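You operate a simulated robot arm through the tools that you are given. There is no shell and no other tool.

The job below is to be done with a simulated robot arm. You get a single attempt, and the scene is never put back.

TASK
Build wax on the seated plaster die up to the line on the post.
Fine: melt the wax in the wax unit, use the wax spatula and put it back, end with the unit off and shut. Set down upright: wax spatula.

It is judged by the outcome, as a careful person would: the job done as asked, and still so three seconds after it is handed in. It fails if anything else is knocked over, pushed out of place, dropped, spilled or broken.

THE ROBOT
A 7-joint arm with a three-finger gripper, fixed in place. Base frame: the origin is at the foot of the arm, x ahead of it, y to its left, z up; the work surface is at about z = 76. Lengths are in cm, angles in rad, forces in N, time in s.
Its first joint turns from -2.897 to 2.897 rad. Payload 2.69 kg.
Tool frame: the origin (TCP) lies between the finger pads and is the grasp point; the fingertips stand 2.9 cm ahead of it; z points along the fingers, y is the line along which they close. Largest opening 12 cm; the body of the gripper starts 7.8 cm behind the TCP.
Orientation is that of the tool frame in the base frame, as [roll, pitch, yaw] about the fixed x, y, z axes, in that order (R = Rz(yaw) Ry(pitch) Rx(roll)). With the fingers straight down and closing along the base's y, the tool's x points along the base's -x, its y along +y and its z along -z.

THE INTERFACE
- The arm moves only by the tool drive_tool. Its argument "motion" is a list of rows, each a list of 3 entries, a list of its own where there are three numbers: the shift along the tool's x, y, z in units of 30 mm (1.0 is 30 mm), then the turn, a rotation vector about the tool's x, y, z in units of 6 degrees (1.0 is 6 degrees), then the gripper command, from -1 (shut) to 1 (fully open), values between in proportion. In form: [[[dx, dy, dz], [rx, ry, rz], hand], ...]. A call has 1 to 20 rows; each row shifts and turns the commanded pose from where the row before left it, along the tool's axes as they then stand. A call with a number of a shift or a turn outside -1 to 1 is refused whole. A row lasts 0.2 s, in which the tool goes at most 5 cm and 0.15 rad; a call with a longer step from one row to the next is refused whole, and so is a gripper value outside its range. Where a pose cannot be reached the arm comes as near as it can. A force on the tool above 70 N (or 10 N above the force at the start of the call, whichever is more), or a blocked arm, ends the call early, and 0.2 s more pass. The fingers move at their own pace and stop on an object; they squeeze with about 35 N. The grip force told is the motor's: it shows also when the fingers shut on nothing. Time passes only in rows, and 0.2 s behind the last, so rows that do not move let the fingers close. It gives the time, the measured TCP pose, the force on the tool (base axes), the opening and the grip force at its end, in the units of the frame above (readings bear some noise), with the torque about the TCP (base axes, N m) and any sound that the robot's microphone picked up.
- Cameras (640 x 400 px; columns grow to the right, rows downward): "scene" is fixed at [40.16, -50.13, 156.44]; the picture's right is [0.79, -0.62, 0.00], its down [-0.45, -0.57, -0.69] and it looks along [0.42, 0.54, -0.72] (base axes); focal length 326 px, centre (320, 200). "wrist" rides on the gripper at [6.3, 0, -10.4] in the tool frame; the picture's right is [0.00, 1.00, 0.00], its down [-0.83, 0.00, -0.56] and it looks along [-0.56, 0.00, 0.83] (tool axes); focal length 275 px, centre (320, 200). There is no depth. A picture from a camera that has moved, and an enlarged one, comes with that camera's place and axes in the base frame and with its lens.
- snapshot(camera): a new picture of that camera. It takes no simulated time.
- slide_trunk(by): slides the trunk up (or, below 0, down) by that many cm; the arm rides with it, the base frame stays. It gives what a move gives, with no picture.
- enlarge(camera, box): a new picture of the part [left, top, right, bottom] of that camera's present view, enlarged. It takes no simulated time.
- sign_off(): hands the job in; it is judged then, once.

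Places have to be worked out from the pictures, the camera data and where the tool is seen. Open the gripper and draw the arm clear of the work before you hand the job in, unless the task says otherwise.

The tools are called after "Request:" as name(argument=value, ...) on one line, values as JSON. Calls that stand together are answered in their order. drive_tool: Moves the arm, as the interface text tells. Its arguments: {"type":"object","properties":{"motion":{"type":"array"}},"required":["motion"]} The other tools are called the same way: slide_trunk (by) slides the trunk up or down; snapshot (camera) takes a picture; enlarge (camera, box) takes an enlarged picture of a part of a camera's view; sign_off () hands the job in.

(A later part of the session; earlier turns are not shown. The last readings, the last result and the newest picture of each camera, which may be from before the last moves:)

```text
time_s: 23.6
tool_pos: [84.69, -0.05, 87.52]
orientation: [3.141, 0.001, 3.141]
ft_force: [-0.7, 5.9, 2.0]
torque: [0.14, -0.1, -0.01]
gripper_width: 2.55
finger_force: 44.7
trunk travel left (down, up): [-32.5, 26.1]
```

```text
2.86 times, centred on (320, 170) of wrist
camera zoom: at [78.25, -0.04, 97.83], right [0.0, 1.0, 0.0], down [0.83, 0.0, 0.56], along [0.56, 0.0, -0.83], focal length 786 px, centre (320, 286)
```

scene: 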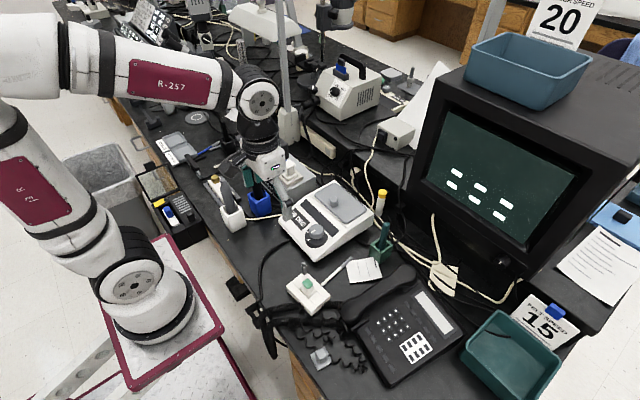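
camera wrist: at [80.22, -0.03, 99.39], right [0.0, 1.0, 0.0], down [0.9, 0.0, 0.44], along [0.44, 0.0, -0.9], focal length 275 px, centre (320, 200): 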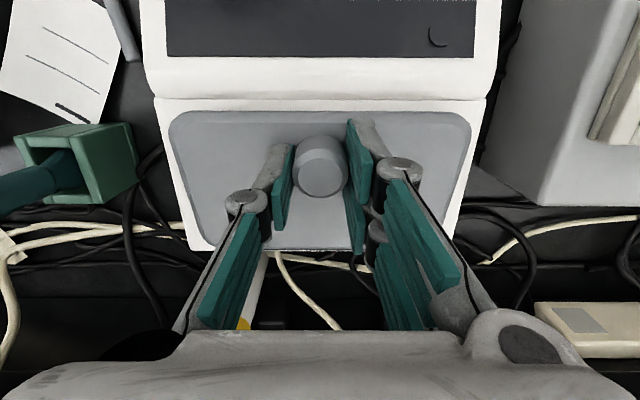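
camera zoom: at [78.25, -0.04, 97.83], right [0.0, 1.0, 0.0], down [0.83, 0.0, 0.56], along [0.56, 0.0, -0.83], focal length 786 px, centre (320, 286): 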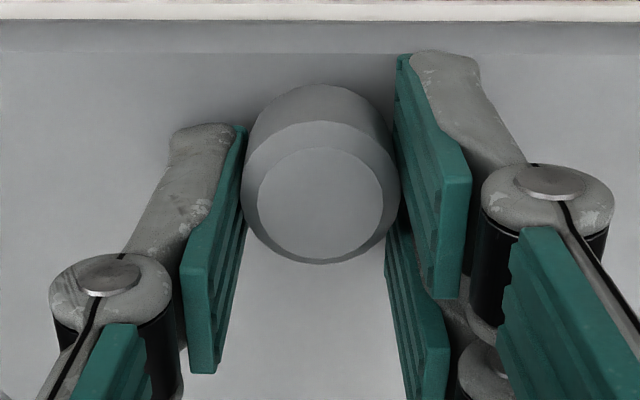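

The knob is about 2 cm tall and gripped 2.55 cm wide, so I have enough overlap. I begin the hinge arc with the tool vertical, in small steps, checking the forces.

Request:
drive_tool(motion=[[[-0.069, 0, -0.187], [0, 0, 0], -1], [[-0.069, 0, -0.187], [0, 0, 0], -1], [[-0.1, 0, -0.172], [0, 0, 0], -1], [[-0.1, 0, -0.172], [0, 0, 0], -1]])

Request:
enlarge(camera="scene", box=[310, 160, 390, 220])

Request:
snapshot(camera="wrist")

```text
time_s: 24.6
tool_pos: [85.52, -0.09, 89.55]
orientation: [3.141, -0.006, -3.141]
ft_force: [-19.0, 3.8, -8.5]
torque: [0.13, 1.62, -0.03]
gripper_width: 2.56
finger_force: 45.1
trunk travel left (down, up): [-32.5, 26.1]
```

```text
6.67 times, centred on (350, 190) of scene
camera zoom: at [40.16, -50.13, 156.44], right [0.79, -0.62, 0.0], down [-0.45, -0.57, -0.69], along [0.42, 0.54, -0.72], focal length 2175 px, centre (120, 267)
```

zoom: 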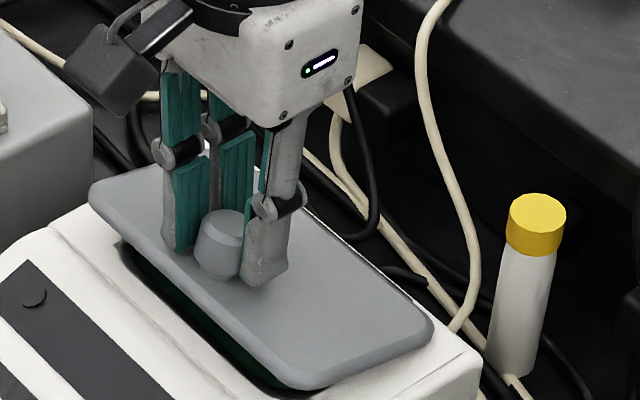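

```text
taken
camera wrist: at [79.17, -0.03, 99.92], right [0.0, 1.0, 0.0], down [0.83, 0.0, 0.55], along [0.55, 0.0, -0.83], focal length 275 px, centre (320, 200)
```

wrist: 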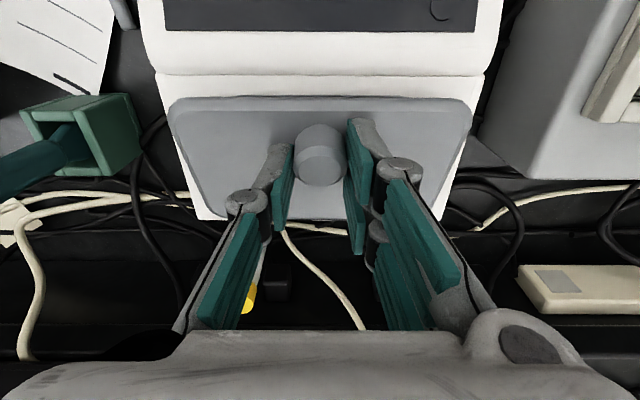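

The lid swings open on its rear hinge and the knob pivots in the grip with about 1.2 N·m of friction and little radial force. I continue along the arc.

Request:
drive_tool(motion=[[[-0.125, 0, -0.155], [0, 0, 0], -1], [[-0.128, 0, -0.155], [0, 0, 0], -1], [[-0.153, 0, -0.13], [0, 0, 0], -1], [[-0.153, 0, -0.13], [0, 0, 0], -1]])

Request:
enlarge(camera="scene", box=[310, 150, 390, 220])

Request:
snapshot(camera="wrist")

```text
time_s: 25.6
tool_pos: [87.44, -0.07, 91.3]
orientation: [-3.141, -0.003, 3.14]
ft_force: [-19.1, 1.8, -4.0]
torque: [0.47, 1.51, -0.24]
gripper_width: 2.51
finger_force: 45.3
trunk travel left (down, up): [-32.5, 26.1]
```

```text
5.71 times, centred on (350, 185) of scene
camera zoom: at [40.16, -50.13, 156.44], right [0.79, -0.62, 0.0], down [-0.45, -0.57, -0.69], along [0.42, 0.54, -0.72], focal length 1864 px, centre (149, 286)
```

zoom: 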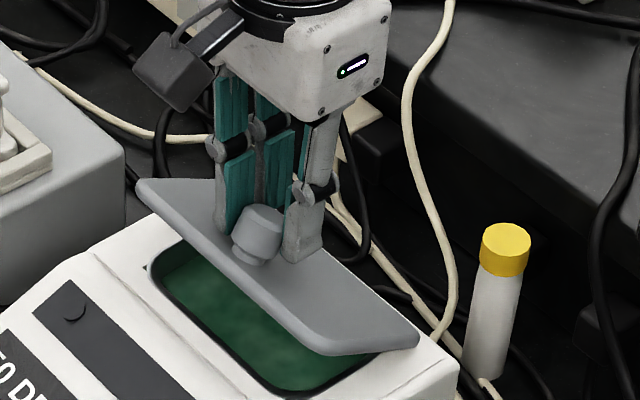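

```text
taken
camera wrist: at [81.04, -0.01, 101.6], right [0.0, 1.0, 0.0], down [0.83, 0.0, 0.55], along [0.55, 0.0, -0.83], focal length 275 px, centre (320, 200)
```

wrist: 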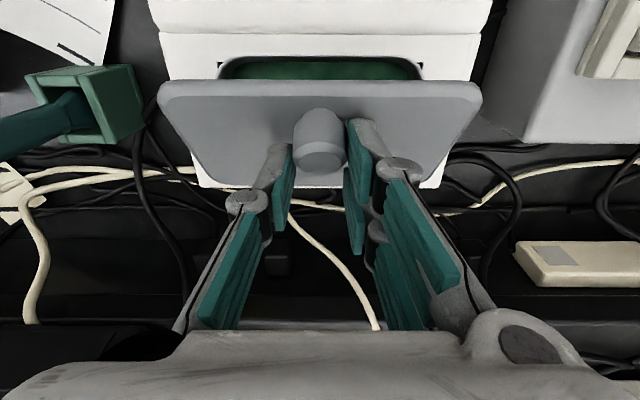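

The lid is about 40° open and a green wax pool is visible beneath it. I continue the arc.

Request:
drive_tool(motion=[[[-0.17, 0, -0.1], [0, 0, 0], -1], [[-0.17, 0, -0.1], [0, 0, 0], -1], [[-0.185, 0, -0.068], [0, 0, 0], -1], [[-0.185, 0, -0.068], [0, 0, 0], -1]])

Request:
enlarge(camera="scene", box=[300, 140, 400, 230])

Request:
snapshot(camera="wrist")

```text
time_s: 26.6
tool_pos: [89.48, -0.12, 92.37]
orientation: [-3.141, -0.001, 3.138]
ft_force: [-18.2, -5.5, 4.7]
torque: [0.51, 1.44, -0.56]
gripper_width: 2.51
finger_force: 44.5
trunk travel left (down, up): [-32.5, 26.1]
```

```text
4.44 times, centred on (350, 185) of scene
camera zoom: at [40.16, -50.13, 156.44], right [0.79, -0.62, 0.0], down [-0.45, -0.57, -0.69], along [0.42, 0.54, -0.72], focal length 1450 px, centre (187, 267)
```

zoom: 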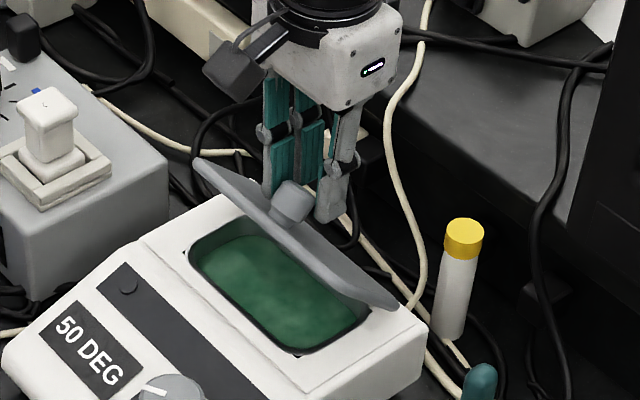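

```text
taken
camera wrist: at [83.09, 0.02, 102.66], right [0.0, 1.0, 0.0], down [0.83, 0.0, 0.56], along [0.56, 0.0, -0.83], focal length 275 px, centre (320, 200)
```

wrist: 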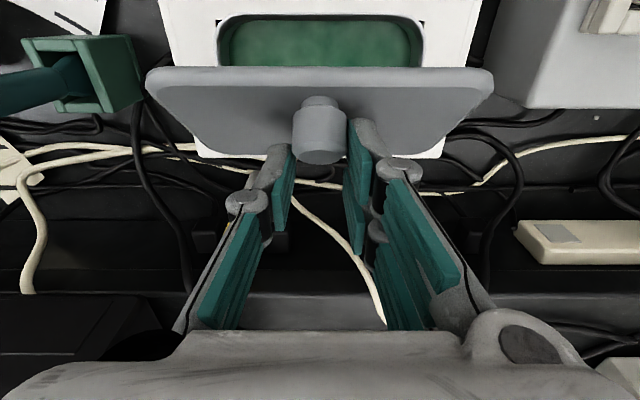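

The arc is tracking well at about 58° open. I continue to about 80°, rising slightly more to relieve the mild radial push.

Request:
drive_tool(motion=[[[-0.193, 0, -0.05], [0, 0, 0], -1], [[-0.193, 0, -0.04], [0, 0, 0], -1], [[-0.196, 0, -0.02], [0, 0, 0], -1], [[-0.196, 0, -0.01], [0, 0, 0], -1]])

Request:
enlarge(camera="scene", box=[300, 140, 400, 230])

Request:
snapshot(camera="wrist")

```text
time_s: 27.6
tool_pos: [91.74, 1.33, 92.57]
orientation: [3.128, 0.0, -3.134]
ft_force: [-5.8, 52.5, -7.1]
torque: [0.76, 0.44, -1.18]
gripper_width: 0.0
finger_force: 28.7
trunk travel left (down, up): [-32.5, 26.1]
```

```text
4.44 times, centred on (350, 185) of scene
camera zoom: at [40.16, -50.13, 156.44], right [0.79, -0.62, 0.0], down [-0.45, -0.57, -0.69], along [0.42, 0.54, -0.72], focal length 1450 px, centre (187, 267)
```

zoom: 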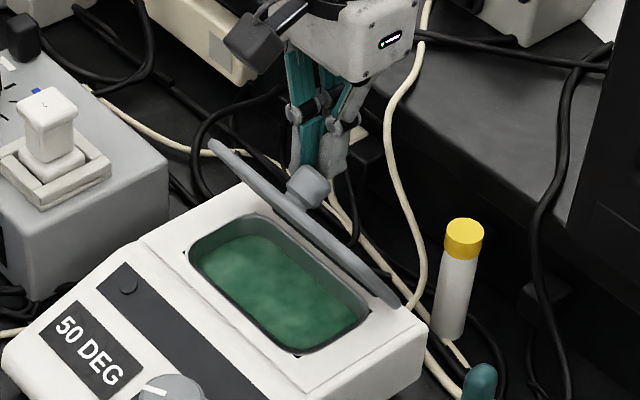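

```text
taken
camera wrist: at [85.47, 1.09, 102.93], right [-0.01, 1.0, 0.01], down [0.83, 0.0, 0.56], along [0.56, 0.02, -0.83], focal length 275 px, centre (320, 200)
```

wrist: 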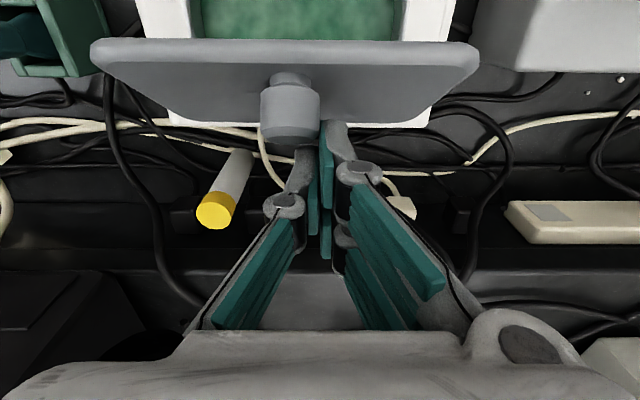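

The knob squeezed out of the grip near 70° open. The closed fingers now press its left side with 52 N, which is still holding the lid up. I drag it further back with that friction in small steps, and check after each whether the lid follows.

Request:
drive_tool(motion=[[[-0.15, 0, 0], [0, 0, 0], -1], [[-0.15, 0, 0.0], [0, 0, 0], -1]])

Request:
enlarge(camera="scene", box=[300, 140, 400, 230])

Request:
snapshot(camera="wrist")

```text
time_s: 28.2
tool_pos: [92.8, 1.32, 92.73]
orientation: [3.127, 0.001, -3.134]
ft_force: [-9.0, 52.2, 0.1]
torque: [0.68, 0.82, -1.19]
gripper_width: 0.0
finger_force: 28.7
trunk travel left (down, up): [-32.5, 26.1]
```

```text
4.44 times, centred on (350, 185) of scene
camera zoom: at [40.16, -50.13, 156.44], right [0.79, -0.62, 0.0], down [-0.45, -0.57, -0.69], along [0.42, 0.54, -0.72], focal length 1450 px, centre (187, 267)
```

zoom: 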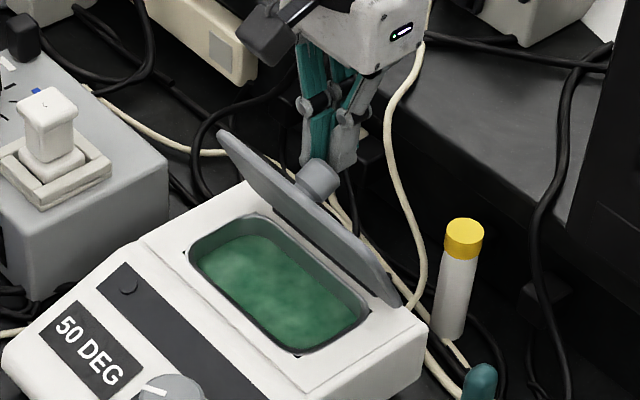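

```text
taken
camera wrist: at [86.37, 1.08, 103.08], right [-0.01, 1.0, 0.01], down [0.83, 0.0, 0.56], along [0.56, 0.02, -0.83], focal length 275 px, centre (320, 200)
```

wrist: 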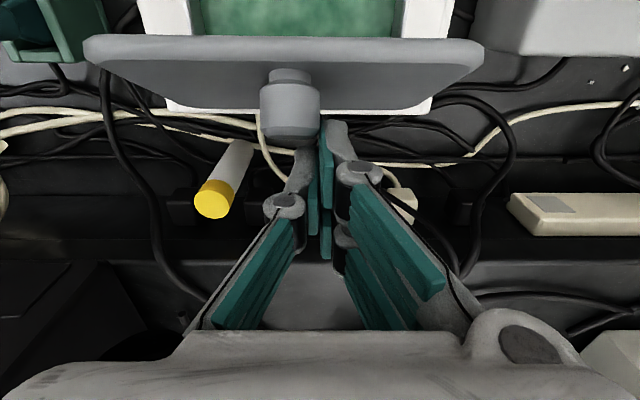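

The lid followed, now about 78° open. I keep dragging along the arc.

Request:
drive_tool(motion=[[[-0.17, 0, 0.02], [0, 0, 0], -1], [[-0.17, 0, 0.03], [0, 0, 0], -1]])

Request:
enlarge(camera="scene", box=[300, 140, 400, 230])

Request:
snapshot(camera="wrist")

```text
time_s: 28.8
tool_pos: [93.82, 1.22, 92.55]
orientation: [3.127, 0.003, -3.134]
ft_force: [-6.0, 52.3, 13.8]
torque: [0.62, 0.88, -1.19]
gripper_width: 0.01
finger_force: 28.1
trunk travel left (down, up): [-32.5, 26.1]
```

```text
4.44 times, centred on (350, 185) of scene
camera zoom: at [40.16, -50.13, 156.44], right [0.79, -0.62, 0.0], down [-0.45, -0.57, -0.69], along [0.42, 0.54, -0.72], focal length 1450 px, centre (187, 267)
```

zoom: 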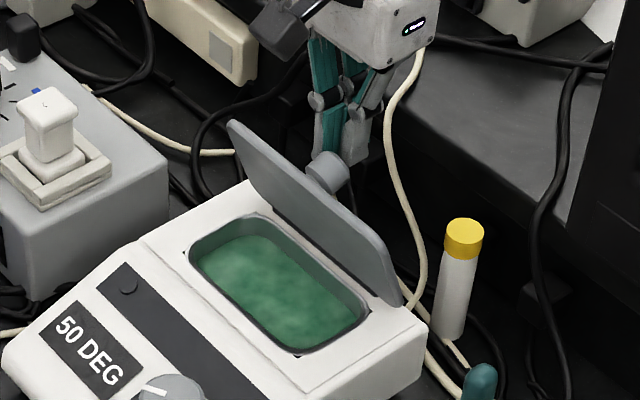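

```text
taken
camera wrist: at [87.4, 1.08, 102.97], right [-0.01, 1.0, 0.02], down [0.83, 0.0, 0.56], along [0.56, 0.02, -0.83], focal length 275 px, centre (320, 200)
```

wrist: 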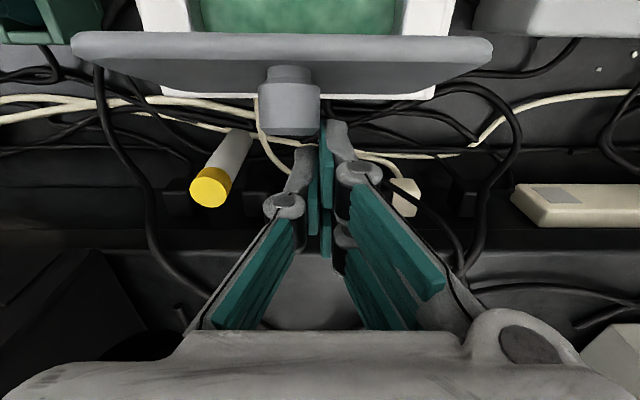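

The lid is near 88°. I take it on past vertical.

Request:
drive_tool(motion=[[[-0.17, 0, 0.05], [0, 0, 0], -1], [[-0.17, 0, 0.06], [0, 0, 0], -1]])

Request:
enlarge(camera="scene", box=[300, 140, 400, 230])

Request:
snapshot(camera="wrist")

```text
time_s: 29.4
tool_pos: [94.83, 1.35, 92.31]
orientation: [3.126, 0.003, -3.135]
ft_force: [-2.7, 51.2, 18.6]
torque: [0.42, 0.81, -1.14]
gripper_width: 0.0
finger_force: 28.7
trunk travel left (down, up): [-32.5, 26.1]
```

```text
4.44 times, centred on (350, 185) of scene
camera zoom: at [40.16, -50.13, 156.44], right [0.79, -0.62, 0.0], down [-0.45, -0.57, -0.69], along [0.42, 0.54, -0.72], focal length 1450 px, centre (187, 267)
```

zoom: 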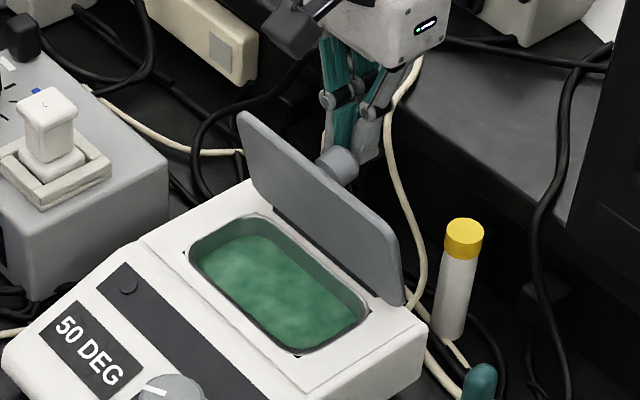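

```text
taken
camera wrist: at [88.41, 1.08, 102.58], right [-0.01, 1.0, 0.01], down [0.83, 0.0, 0.56], along [0.56, 0.02, -0.83], focal length 275 px, centre (320, 200)
```

wrist: 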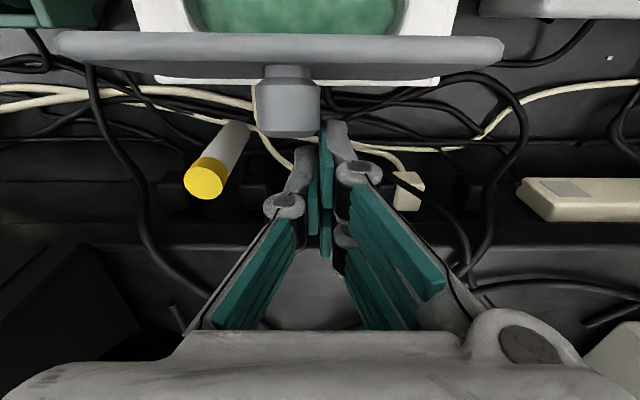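

The lid is about 97° open, past vertical. I go slightly further to be safe, watching for a stop.

Request:
drive_tool(motion=[[[-0.12, 0, 0.05], [0, 0, 0], -1], [[-0.12, 0, 0.06], [0, 0, 0], -1]])

Request:
enlarge(camera="scene", box=[300, 140, 400, 230])

```text
time_s: 30.0
tool_pos: [95.64, 1.29, 91.81]
orientation: [3.127, 0.002, -3.133]
ft_force: [-2.7, 49.8, 16.3]
torque: [0.33, 0.81, -1.06]
gripper_width: 0.02
finger_force: 28.8
trunk travel left (down, up): [-32.5, 26.1]
```

```text
4.44 times, centred on (350, 185) of scene
camera zoom: at [40.16, -50.13, 156.44], right [0.79, -0.62, 0.0], down [-0.45, -0.57, -0.69], along [0.42, 0.54, -0.72], focal length 1450 px, centre (187, 267)
```

zoom: 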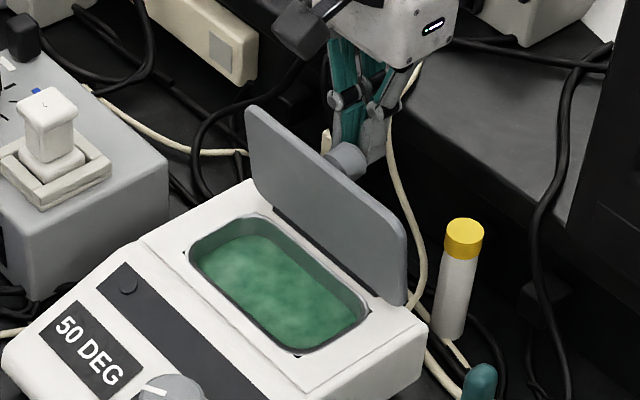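

The lid stands about 104° open. I ease sideways off the knob, then rise and check that it stays.

Request:
drive_tool(motion=[[[0, 0.25, 0], [0, 0, 0], -1], [[0, 0.25, 0], [0, 0, 0], -1], [[0, 0.4, 0], [0, 0, 0], -1], [[0, 0.4, -0.1], [0, 0, 0], -1], [[0, 0, -0.9], [0, 0, 0], -1], [[0, 0, -0.9], [0, 0, 0], -1], [[0, 0, -0.9], [0, 0, 0], -1], [[0, 0, -0.9], [0, 0, 0], -1], [[0, 0, 0], [0, 0, 0], -1]])

Request:
enlarge(camera="scene", box=[270, 140, 400, 260])

Request:
snapshot(camera="wrist")

```text
time_s: 32.0
tool_pos: [95.67, 3.72, 102.75]
orientation: [3.141, 0.001, 3.142]
ft_force: [0.3, 0.0, 0.0]
torque: [-0.03, 0.0, 0.0]
gripper_width: 0.02
finger_force: 28.4
trunk travel left (down, up): [-32.5, 26.1]
```

```text
3.33 times, centred on (335, 200) of scene
camera zoom: at [40.16, -50.13, 156.44], right [0.79, -0.62, 0.0], down [-0.45, -0.57, -0.69], along [0.42, 0.54, -0.72], focal length 1088 px, centre (270, 200)
```

zoom: 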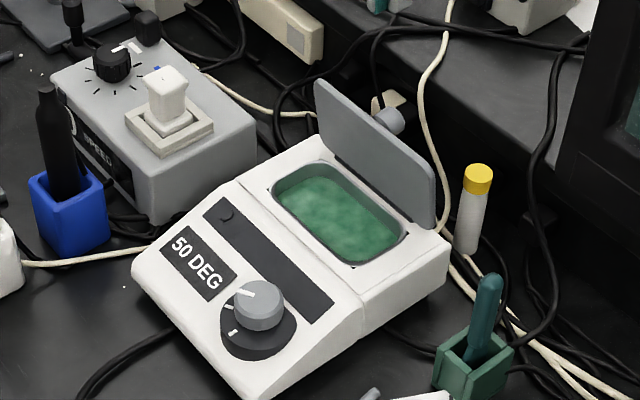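

```text
taken
camera wrist: at [89.2, 3.8, 113.17], right [0.0, 1.0, 0.0], down [0.83, 0.0, 0.56], along [0.56, 0.0, -0.83], focal length 275 px, centre (320, 200)
```

wrist: 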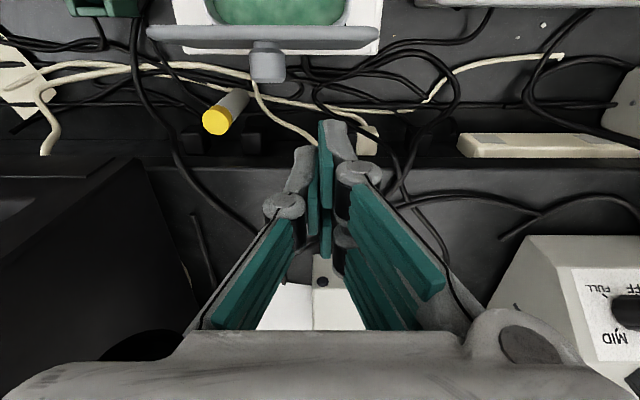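

The lid stays open and the display holds at 50 DEG. I look closely at the wax surface and the indicator lamp to judge whether it has melted.

Request:
enlarge(camera="scene", box=[315, 180, 385, 225])

Request:
enlarge(camera="scene", box=[295, 190, 355, 250])

```text
8.89 times, centred on (350, 202) of scene
camera zoom: at [40.16, -50.13, 156.44], right [0.79, -0.62, 0.0], down [-0.45, -0.57, -0.69], along [0.42, 0.54, -0.72], focal length 2900 px, centre (53, 178)
```

zoom: 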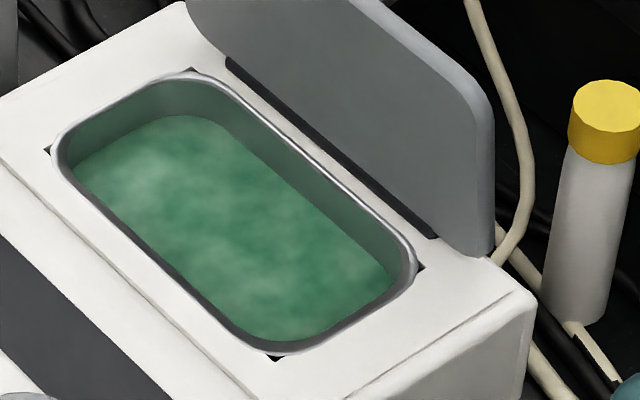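

```text
6.67 times, centred on (325, 220) of scene
camera zoom: at [40.16, -50.13, 156.44], right [0.79, -0.62, 0.0], down [-0.45, -0.57, -0.69], along [0.42, 0.54, -0.72], focal length 2175 px, centre (287, 67)
```

zoom: 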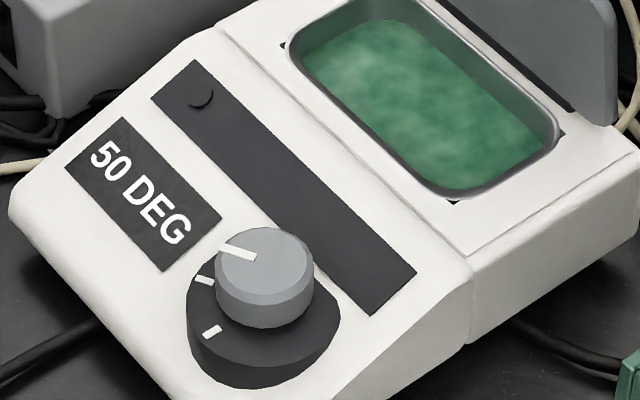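

The wax surface still looks mottled and solid and the lamp is dark, so 50 DEG is not enough. I go back to the dial to turn it on to the third tick.

Request:
drive_tool(motion=[[[0.89, -0.337, 0], [0, 0, 0], 0.25], [[0.89, -0.337, 0], [0, 0, 0], 0.25], [[0.89, -0.337, 0], [0, 0, 0], 0.25], [[0.89, -0.337, 0.2], [0, 0, 0], 0.25], [[0.89, -0.337, 0.4], [0, 0, 0], 0.25], [[0.89, -0.337, 0.4], [0, 0, 0], 0.25], [[0.89, -0.337, 0.4], [0, 0, 0], 0.25], [[0.89, -0.337, 0.4], [0, 0, 0], 0.25], [[0, 0, 0], [0, 0, 0], 0.25]])

Request:
snapshot(camera="wrist")

```text
time_s: 34.0
tool_pos: [74.23, -4.31, 97.39]
orientation: [3.14, 0.001, -3.141]
ft_force: [0.5, -0.3, -0.2]
torque: [0.0, -0.03, -0.01]
gripper_width: 7.53
finger_force: 0.2
trunk travel left (down, up): [-32.5, 26.1]
```

```text
taken
camera wrist: at [67.81, -4.35, 107.77], right [0.0, 1.0, 0.0], down [0.83, 0.0, 0.56], along [0.56, 0.0, -0.83], focal length 275 px, centre (320, 200)
```

wrist: 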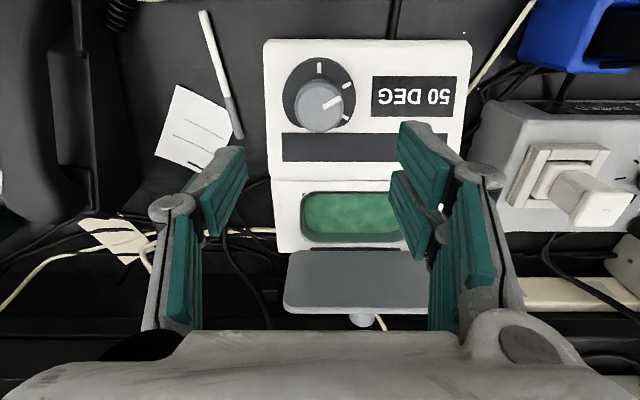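

The dial sits well centred under the tool. I descend, grip the knob again and turn another 60° clockwise.

Request:
drive_tool(motion=[[[0, -0.04, 0.8], [0, 0, 0], 0.25], [[0, 0, 0.8], [0, 0, 0], 0.25], [[0, 0, 0.8], [0, 0, 0], 0.25], [[0, 0, 0.8], [0, 0, 0], 0.25], [[0, 0, 0.5], [0, 0, 0], 0.25], [[0, 0, 0.33], [0, 0, 0], 0.25], [[0, 0, 0], [0, 0, 0], 0.25], [[0, 0, 0], [0, 0, 0], -1], [[0, 0, 0], [0, 0, 0], -1]])

Request:
drive_tool(motion=[[[0, 0, 0], [0, 0, 1], -1], [[0, 0, 0], [0, 0, 1], -1], [[0, 0, 0], [0, 0, 1], -1], [[0, 0, 0], [0, 0, 1], -1], [[0, 0, 0], [0, 0, 1], -1], [[0, 0, 0], [0, 0, 1], -1], [[0, 0, 0], [0, 0, 1], -1], [[0, 0, 0], [0, 0, 1], -1], [[0, 0, 0], [0, 0, 1], -1], [[0, 0, 0], [0, 0, 1], -1], [[0, 0, 0], [0, 0, 0], -1]])

Request:
snapshot(camera="wrist")

Request:
enlarge(camera="scene", box=[270, 170, 390, 260])

```text
time_s: 36.0
tool_pos: [74.22, -4.42, 85.39]
orientation: [3.141, 0.0, 3.14]
ft_force: [-0.1, -7.3, 0.7]
torque: [-0.29, -0.33, -0.01]
gripper_width: 4.07
finger_force: 44.1
trunk travel left (down, up): [-32.5, 26.1]
```

```text
time_s: 38.4
tool_pos: [74.32, -4.35, 85.37]
orientation: [3.141, 0.0, 2.092]
ft_force: [9.7, -8.5, -0.3]
torque: [-0.25, -0.4, -0.04]
gripper_width: 4.08
finger_force: 44.9
trunk travel left (down, up): [-32.5, 26.1]
```

```text
taken
camera wrist: at [71.01, 1.15, 95.74], right [0.86, 0.5, 0.0], down [0.42, -0.72, 0.56], along [0.28, -0.48, -0.83], focal length 275 px, centre (320, 200)
```

wrist: 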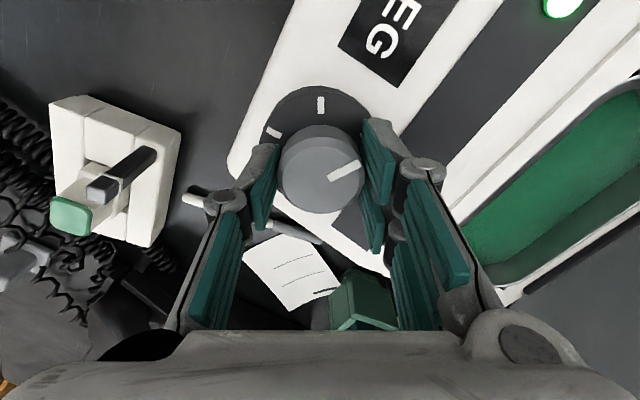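

```text
4.44 times, centred on (330, 215) of scene
camera zoom: at [40.16, -50.13, 156.44], right [0.79, -0.62, 0.0], down [-0.45, -0.57, -0.69], along [0.42, 0.54, -0.72], focal length 1450 px, centre (276, 133)
```

zoom: 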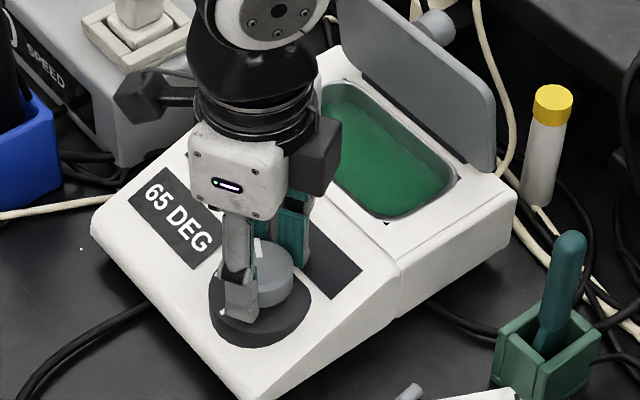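

The display reads 65 DEG, the lamp is lit green and the wax has turned smooth, so it is melted. I release the knob, rise, turn back and watch whether the temperature holds.

Request:
drive_tool(motion=[[[0, 0, 0], [0, 0, 0], 0.25], [[0, 0, -0.2], [0, 0, 0], 0.25], [[0, 0, -0.8], [0, 0, 0], 0.25], [[0, 0, -0.9], [0, 0, 0], 0.25], [[0, 0, -0.9], [0, 0, -1], 0.25], [[0, 0, -0.9], [0, 0, -1], 0.25], [[0, 0, 0], [0, 0, -1], 0.25], [[0, 0, 0], [0, 0, -1], 0.25], [[0, 0, 0], [0, 0, -1], 0.25], [[0, 0, 0], [0, 0, -1], 0.25], [[0, 0, 0], [0, 0, -1], 0.25], [[0, 0, 0], [0, 0, -1], 0.25], [[0, 0, 0], [0, 0, -1], 0.25], [[0, 0, 0], [0, 0, -1], 0.25], [[0, 0, 0], [0, 0, 0], 0.25]])

Request:
snapshot(camera="wrist")

Request:
enlarge(camera="scene", box=[270, 170, 390, 260])

```text
time_s: 41.6
tool_pos: [74.14, -4.22, 96.52]
orientation: [-3.14, -0.001, -3.139]
ft_force: [0.0, 0.3, 0.2]
torque: [-0.01, -0.01, 0.0]
gripper_width: 7.5
finger_force: 0.0
trunk travel left (down, up): [-32.5, 26.1]
```

```text
taken
camera wrist: at [67.79, -4.32, 106.86], right [-0.01, 1.0, 0.0], down [0.83, 0.0, 0.56], along [0.56, 0.0, -0.83], focal length 275 px, centre (320, 200)
```

wrist: 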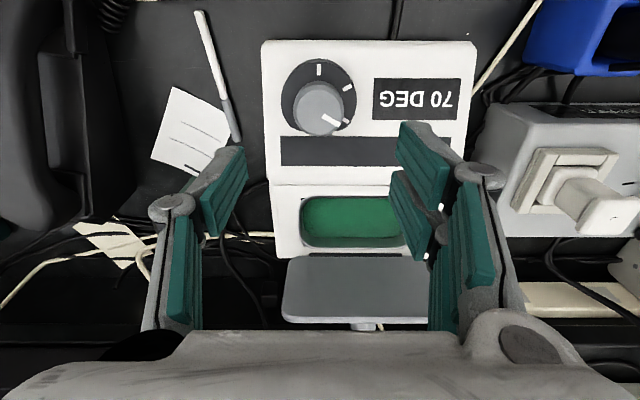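

```text
4.44 times, centred on (330, 215) of scene
camera zoom: at [40.16, -50.13, 156.44], right [0.79, -0.62, 0.0], down [-0.45, -0.57, -0.69], along [0.42, 0.54, -0.72], focal length 1450 px, centre (276, 133)
```

zoom: 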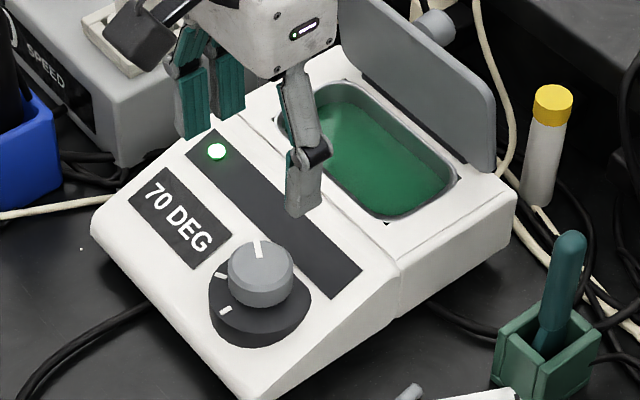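

The display now shows 70 DEG with the lamp green. I move over to the spatula in its green holder to study its pose before gripping.

Request:
drive_tool(motion=[[[-0.49, -0.777, -0.25], [0, 0, 0], 0.0], [[-0.49, -0.777, -0.25], [0, 0, 0], 0.0], [[-0.49, -0.777, -0.25], [0, 0, 0], 0.0], [[-0.49, -0.777, -0.25], [0, 0, 0], 0.0], [[-0.49, -0.777, -0.25], [0, 0, 0], 0.0], [[-0.49, -0.777, -0.25], [0, 0, 0], 0.0], [[0, 0, 0], [0, 0, 0], 0.0]])

Request:
snapshot(camera="wrist")

Request:
enlarge(camera="scene", box=[340, 200, 420, 270])

Request:
enlarge(camera="scene", box=[270, 170, 390, 260])

```text
time_s: 43.2
tool_pos: [82.92, -18.33, 100.97]
orientation: [3.141, 0.0, 3.141]
ft_force: [-0.3, -0.2, -0.1]
torque: [0.0, 0.02, 0.0]
gripper_width: 6.01
finger_force: 0.1
trunk travel left (down, up): [-32.5, 26.1]
```

```text
taken
camera wrist: at [76.5, -18.27, 111.28], right [0.0, 1.0, 0.0], down [0.83, 0.0, 0.56], along [0.56, 0.0, -0.83], focal length 275 px, centre (320, 200)
```

wrist: 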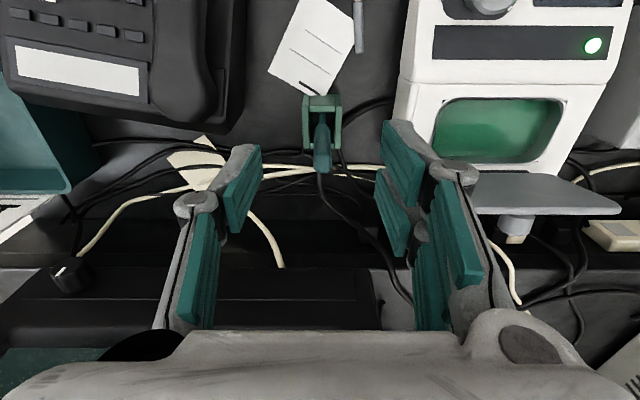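

```text
5.71 times, centred on (380, 235) of scene
camera zoom: at [40.16, -50.13, 156.44], right [0.79, -0.62, 0.0], down [-0.45, -0.57, -0.69], along [0.42, 0.54, -0.72], focal length 1864 px, centre (-23, 0)
```

zoom: 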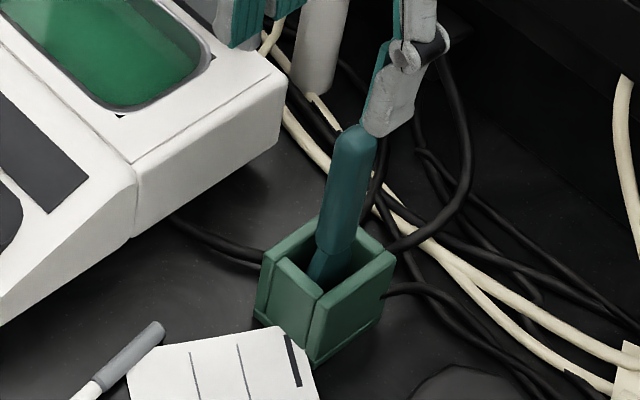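

```text
4.44 times, centred on (330, 215) of scene
camera zoom: at [40.16, -50.13, 156.44], right [0.79, -0.62, 0.0], down [-0.45, -0.57, -0.69], along [0.42, 0.54, -0.72], focal length 1450 px, centre (276, 133)
```

zoom: 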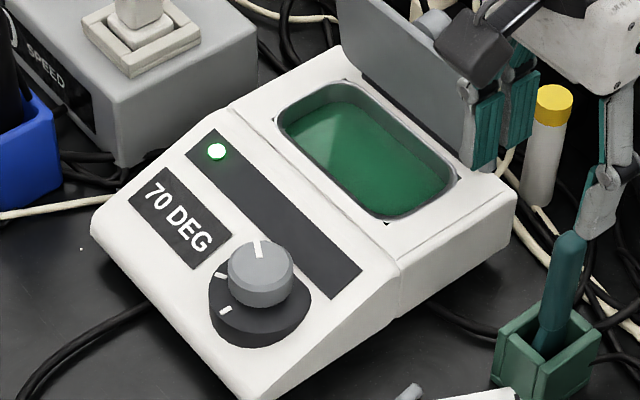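

The temperature holds at 70 DEG. I enlarge the spatula and holder as seen by the wrist.

Request:
enlarge(camera="wrist", box=[280, 80, 370, 190])

Request:
enlarge(camera="scene", box=[365, 215, 400, 265])

```text
3.64 times, centred on (325, 135) of wrist
camera zoom: at [76.5, -18.27, 111.28], right [0.0, 1.0, 0.0], down [0.83, 0.0, 0.56], along [0.56, 0.0, -0.83], focal length 1001 px, centre (302, 436)
```

zoom: 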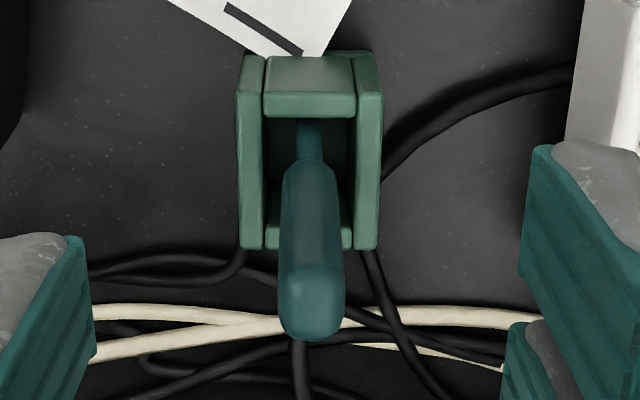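

```text
8.00 times, centred on (382, 240) of scene
camera zoom: at [40.16, -50.13, 156.44], right [0.79, -0.62, 0.0], down [-0.45, -0.57, -0.69], along [0.42, 0.54, -0.72], focal length 2610 px, centre (-180, -120)
```

zoom: 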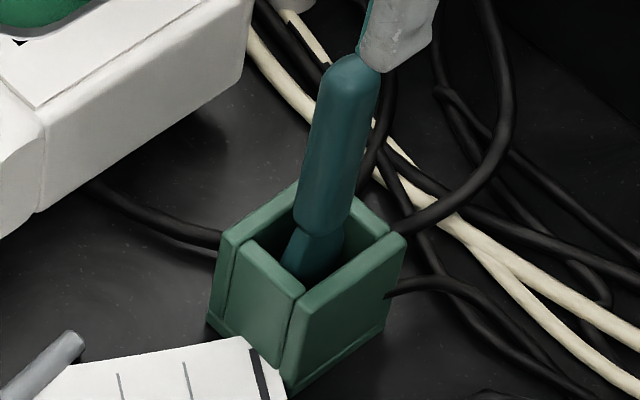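

The spatula handle stands nearly upright at about (87.05, -18.03) with its top at z≈90.5, and the holder rim is at z≈80.5. I move over it, check alignment, then go down.

Request:
drive_tool(motion=[[[-0.69, 0.05, 0], [0, 0, 0], -0.2], [[-0.69, 0.05, 0], [0, 0, 0], -0.2], [[0, 0, 0.7], [0, 0, 0], -0.2], [[0, 0, 0.7], [0, 0, 0], -0.2], [[0, 0, 0], [0, 0, 0], -0.2]])

Request:
snapshot(camera="wrist")

Request:
enlarge(camera="scene", box=[340, 180, 420, 270])

```text
time_s: 44.4
tool_pos: [87.1, -17.98, 96.78]
orientation: [-3.141, 0.0, 3.14]
ft_force: [0.2, 0.3, 0.3]
torque: [0.02, 0.01, -0.01]
gripper_width: 4.78
finger_force: 0.1
trunk travel left (down, up): [-32.5, 26.1]
```

```text
taken
camera wrist: at [80.72, -17.93, 107.18], right [0.0, 1.0, 0.0], down [0.83, 0.0, 0.56], along [0.56, 0.0, -0.83], focal length 275 px, centre (320, 200)
```

wrist: 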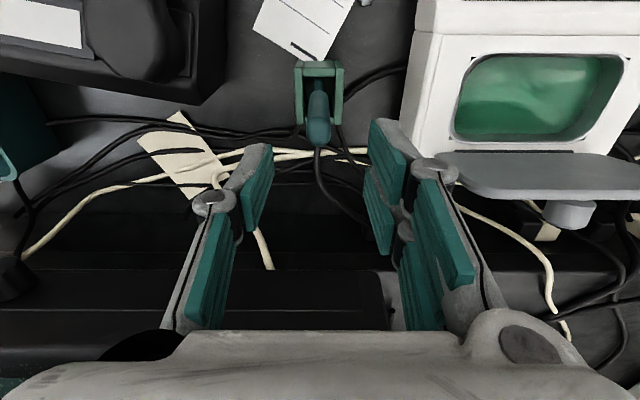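

```text
4.44 times, centred on (380, 225) of scene
camera zoom: at [40.16, -50.13, 156.44], right [0.79, -0.62, 0.0], down [-0.45, -0.57, -0.69], along [0.42, 0.54, -0.72], focal length 1450 px, centre (53, 89)
```

zoom: 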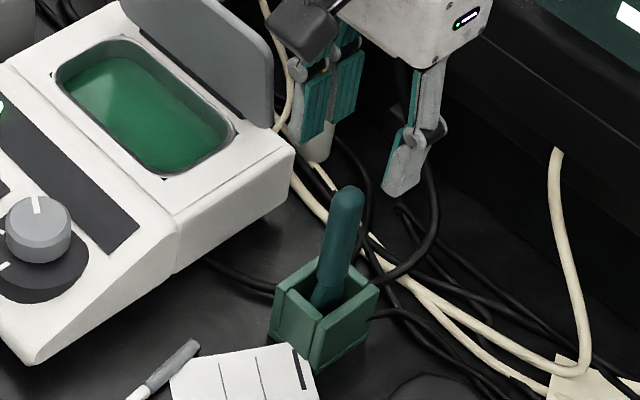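

Aligned: the handle top lies at about (86.9, -18.0). I descend around the handle to TCP z≈86.5.

Request:
drive_tool(motion=[[[0.04, 0, 0.8], [0, 0, 0], -0.2], [[0, 0, 0.8], [0, 0, 0], -0.2], [[0, 0, 0.8], [0, 0, 0], -0.2], [[0, 0, 0.6], [0, 0, 0], -0.2], [[0, 0, 0.43], [0, 0, 0], -0.2], [[0, 0, 0], [0, 0, 0], -0.2]])

Request:
snapshot(camera="wrist")

Request:
enlarge(camera="scene", box=[340, 200, 420, 270])

```text
time_s: 45.8
tool_pos: [87.06, -18.02, 86.48]
orientation: [3.141, -0.001, 3.141]
ft_force: [0.0, -0.1, -0.5]
torque: [0.01, 0.02, 0.0]
gripper_width: 4.8
finger_force: 0.1
trunk travel left (down, up): [-32.5, 26.1]
```

```text
taken
camera wrist: at [80.64, -17.94, 96.81], right [0.0, 1.0, 0.0], down [0.83, 0.0, 0.56], along [0.56, 0.0, -0.83], focal length 275 px, centre (320, 200)
```

wrist: 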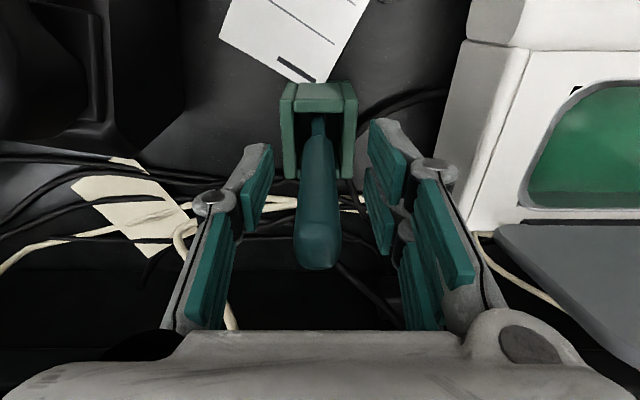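

```text
5.71 times, centred on (380, 235) of scene
camera zoom: at [40.16, -50.13, 156.44], right [0.79, -0.62, 0.0], down [-0.45, -0.57, -0.69], along [0.42, 0.54, -0.72], focal length 1864 px, centre (-23, 0)
```

zoom: 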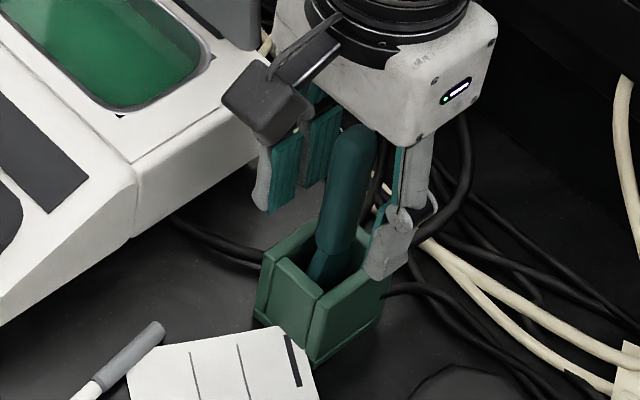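

The handle sits between the fingers. I close on it.

Request:
drive_tool(motion=[[[0, 0, 0], [0, 0, 0], -1], [[0, 0, 0], [0, 0, 0], -1], [[0, 0, 0], [0, 0, 0], -1]])

Request:
snapshot(camera="wrist")

```text
time_s: 46.6
tool_pos: [87.07, -17.96, 86.53]
orientation: [3.14, 0.001, -3.141]
ft_force: [-0.4, -0.3, 0.4]
torque: [0.01, 0.01, 0.04]
gripper_width: 1.51
finger_force: 34.6
trunk travel left (down, up): [-32.5, 26.1]
```

```text
taken
camera wrist: at [80.64, -17.93, 96.82], right [0.0, 1.0, 0.0], down [0.83, 0.0, 0.56], along [0.56, 0.0, -0.83], focal length 275 px, centre (320, 200)
```

wrist: 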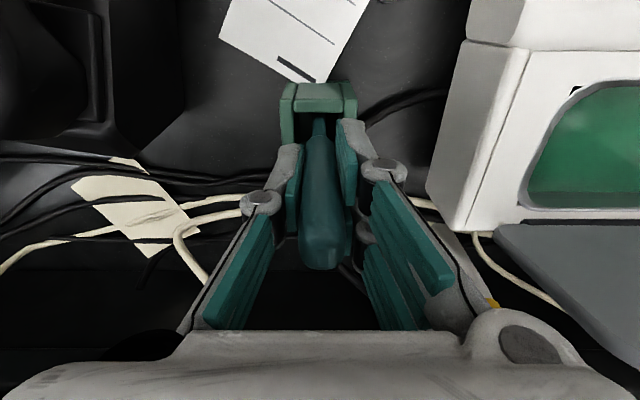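

Gripped at 1.51 cm with no side load. I lift the spatula straight up out of the holder and look at its full length.

Request:
drive_tool(motion=[[[0, 0, -0.3], [0, 0, 0], -1], [[0, 0, -0.5], [0, 0, 0], -1], [[0, 0, -0.6], [0, 0, 0], -1], [[0, 0, -0.7], [0, 0, 0], -1], [[0, 0, -0.7], [0, 0, 0], -1], [[0, 0, -0.7], [0, 0, 0], -1], [[0, 0, -0.5], [0, 0, 0], -1], [[0, 0, 0], [0, 0, 0], -1]])

Request:
snapshot(camera="wrist")

Request:
snapshot(camera="scene")

Request:
enlarge(camera="scene", box=[340, 160, 420, 260])

```text
time_s: 48.4
tool_pos: [87.06, -18.02, 98.61]
orientation: [3.14, 0.001, 3.141]
ft_force: [-0.4, -0.2, 0.2]
torque: [0.01, 0.01, 0.02]
gripper_width: 1.52
finger_force: 35.0
trunk travel left (down, up): [-32.5, 26.1]
```

```text
taken
camera wrist: at [80.67, -17.97, 108.93], right [0.0, 1.0, 0.0], down [0.83, 0.0, 0.56], along [0.56, 0.0, -0.83], focal length 275 px, centre (320, 200)
```

wrist: 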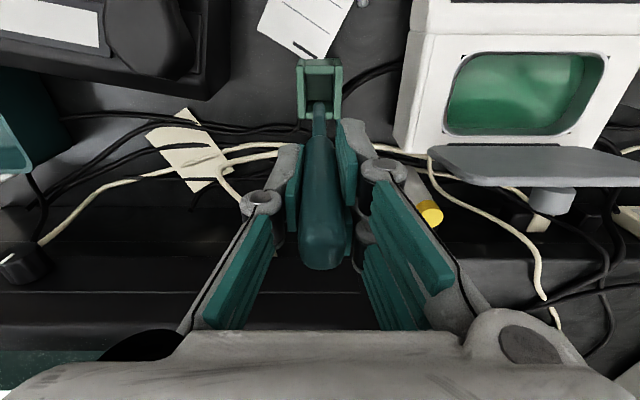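

```text
taken
```

scene: 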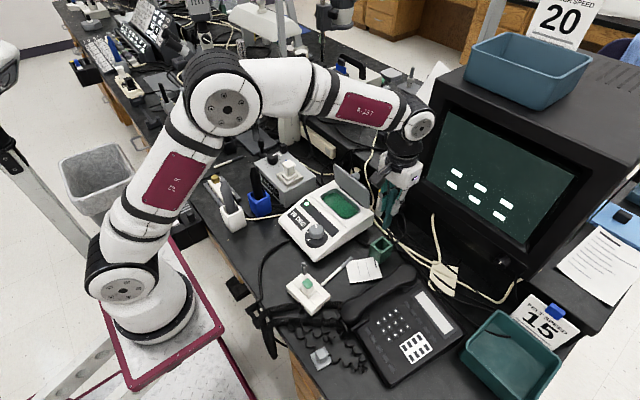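

```text
4.00 times, centred on (380, 210) of scene
camera zoom: at [40.16, -50.13, 156.44], right [0.79, -0.62, 0.0], down [-0.45, -0.57, -0.69], along [0.42, 0.54, -0.72], focal length 1305 px, centre (80, 160)
```

zoom: 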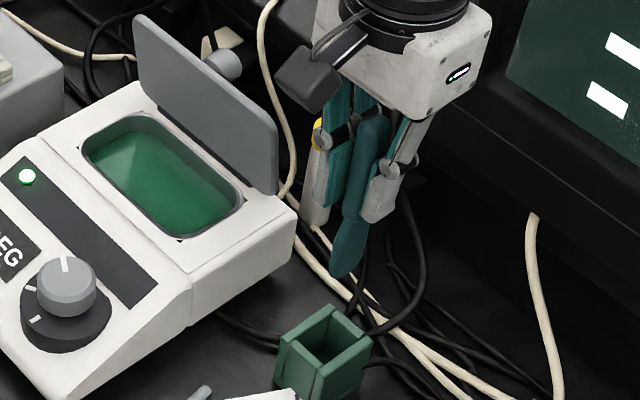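

The spatula came out cleanly and ends in a flat blade. I zoom on the blade to see its width and how far the tip lies below the TCP.

Request:
enlarge(camera="scene", box=[360, 180, 410, 240])

Request:
enlarge(camera="wrist", box=[280, 80, 360, 180])

```text
6.67 times, centred on (385, 210) of scene
camera zoom: at [40.16, -50.13, 156.44], right [0.79, -0.62, 0.0], down [-0.45, -0.57, -0.69], along [0.42, 0.54, -0.72], focal length 2175 px, centre (-113, 133)
```

zoom: 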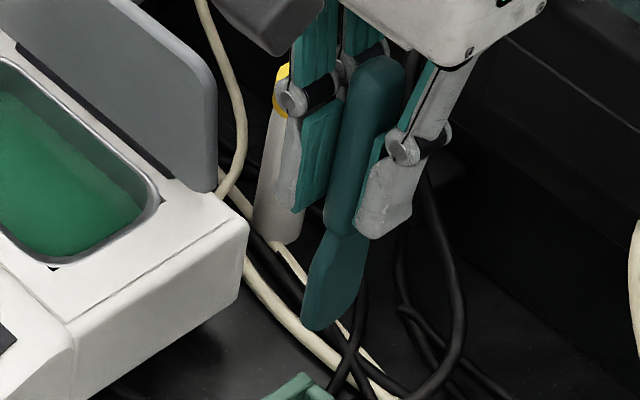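

```text
4.00 times, centred on (320, 130) of wrist
camera zoom: at [80.67, -17.97, 108.93], right [0.0, 1.0, 0.0], down [0.83, 0.0, 0.56], along [0.56, 0.0, -0.83], focal length 1101 px, centre (320, 480)
```

zoom: 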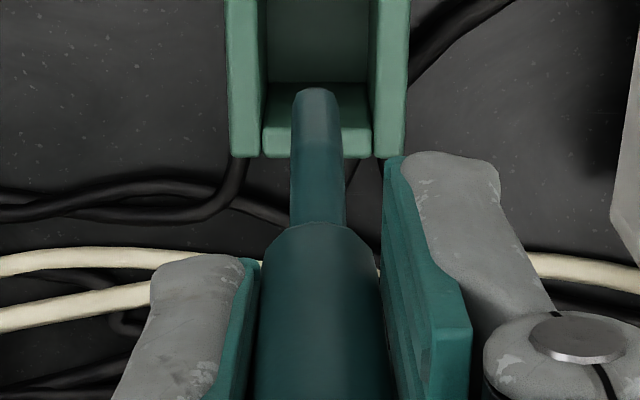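

The blade tip hangs about 10.3 cm below the TCP. Before dipping, I record the starting height of the green cap against the line on the post.

Request:
enlarge(camera="scene", box=[295, 260, 325, 300])

Request:
enlarge(camera="scene", box=[325, 180, 375, 225])

```text
10.00 times, centred on (310, 280) of scene
camera zoom: at [40.16, -50.13, 156.44], right [0.79, -0.62, 0.0], down [-0.45, -0.57, -0.69], along [0.42, 0.54, -0.72], focal length 3263 px, centre (420, -600)
```

zoom: 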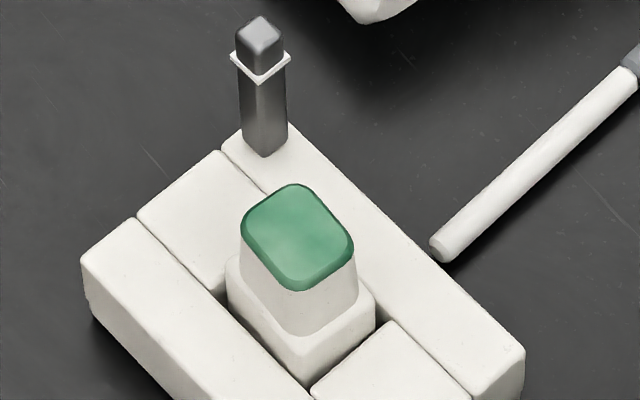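

```text
8.89 times, centred on (350, 202) of scene
camera zoom: at [40.16, -50.13, 156.44], right [0.79, -0.62, 0.0], down [-0.45, -0.57, -0.69], along [0.42, 0.54, -0.72], focal length 2900 px, centre (53, 178)
```

zoom: 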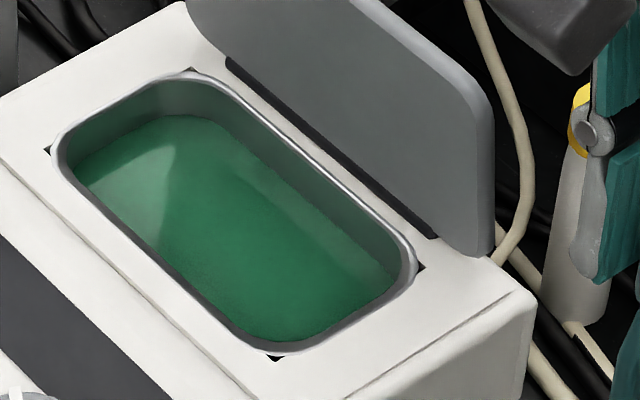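

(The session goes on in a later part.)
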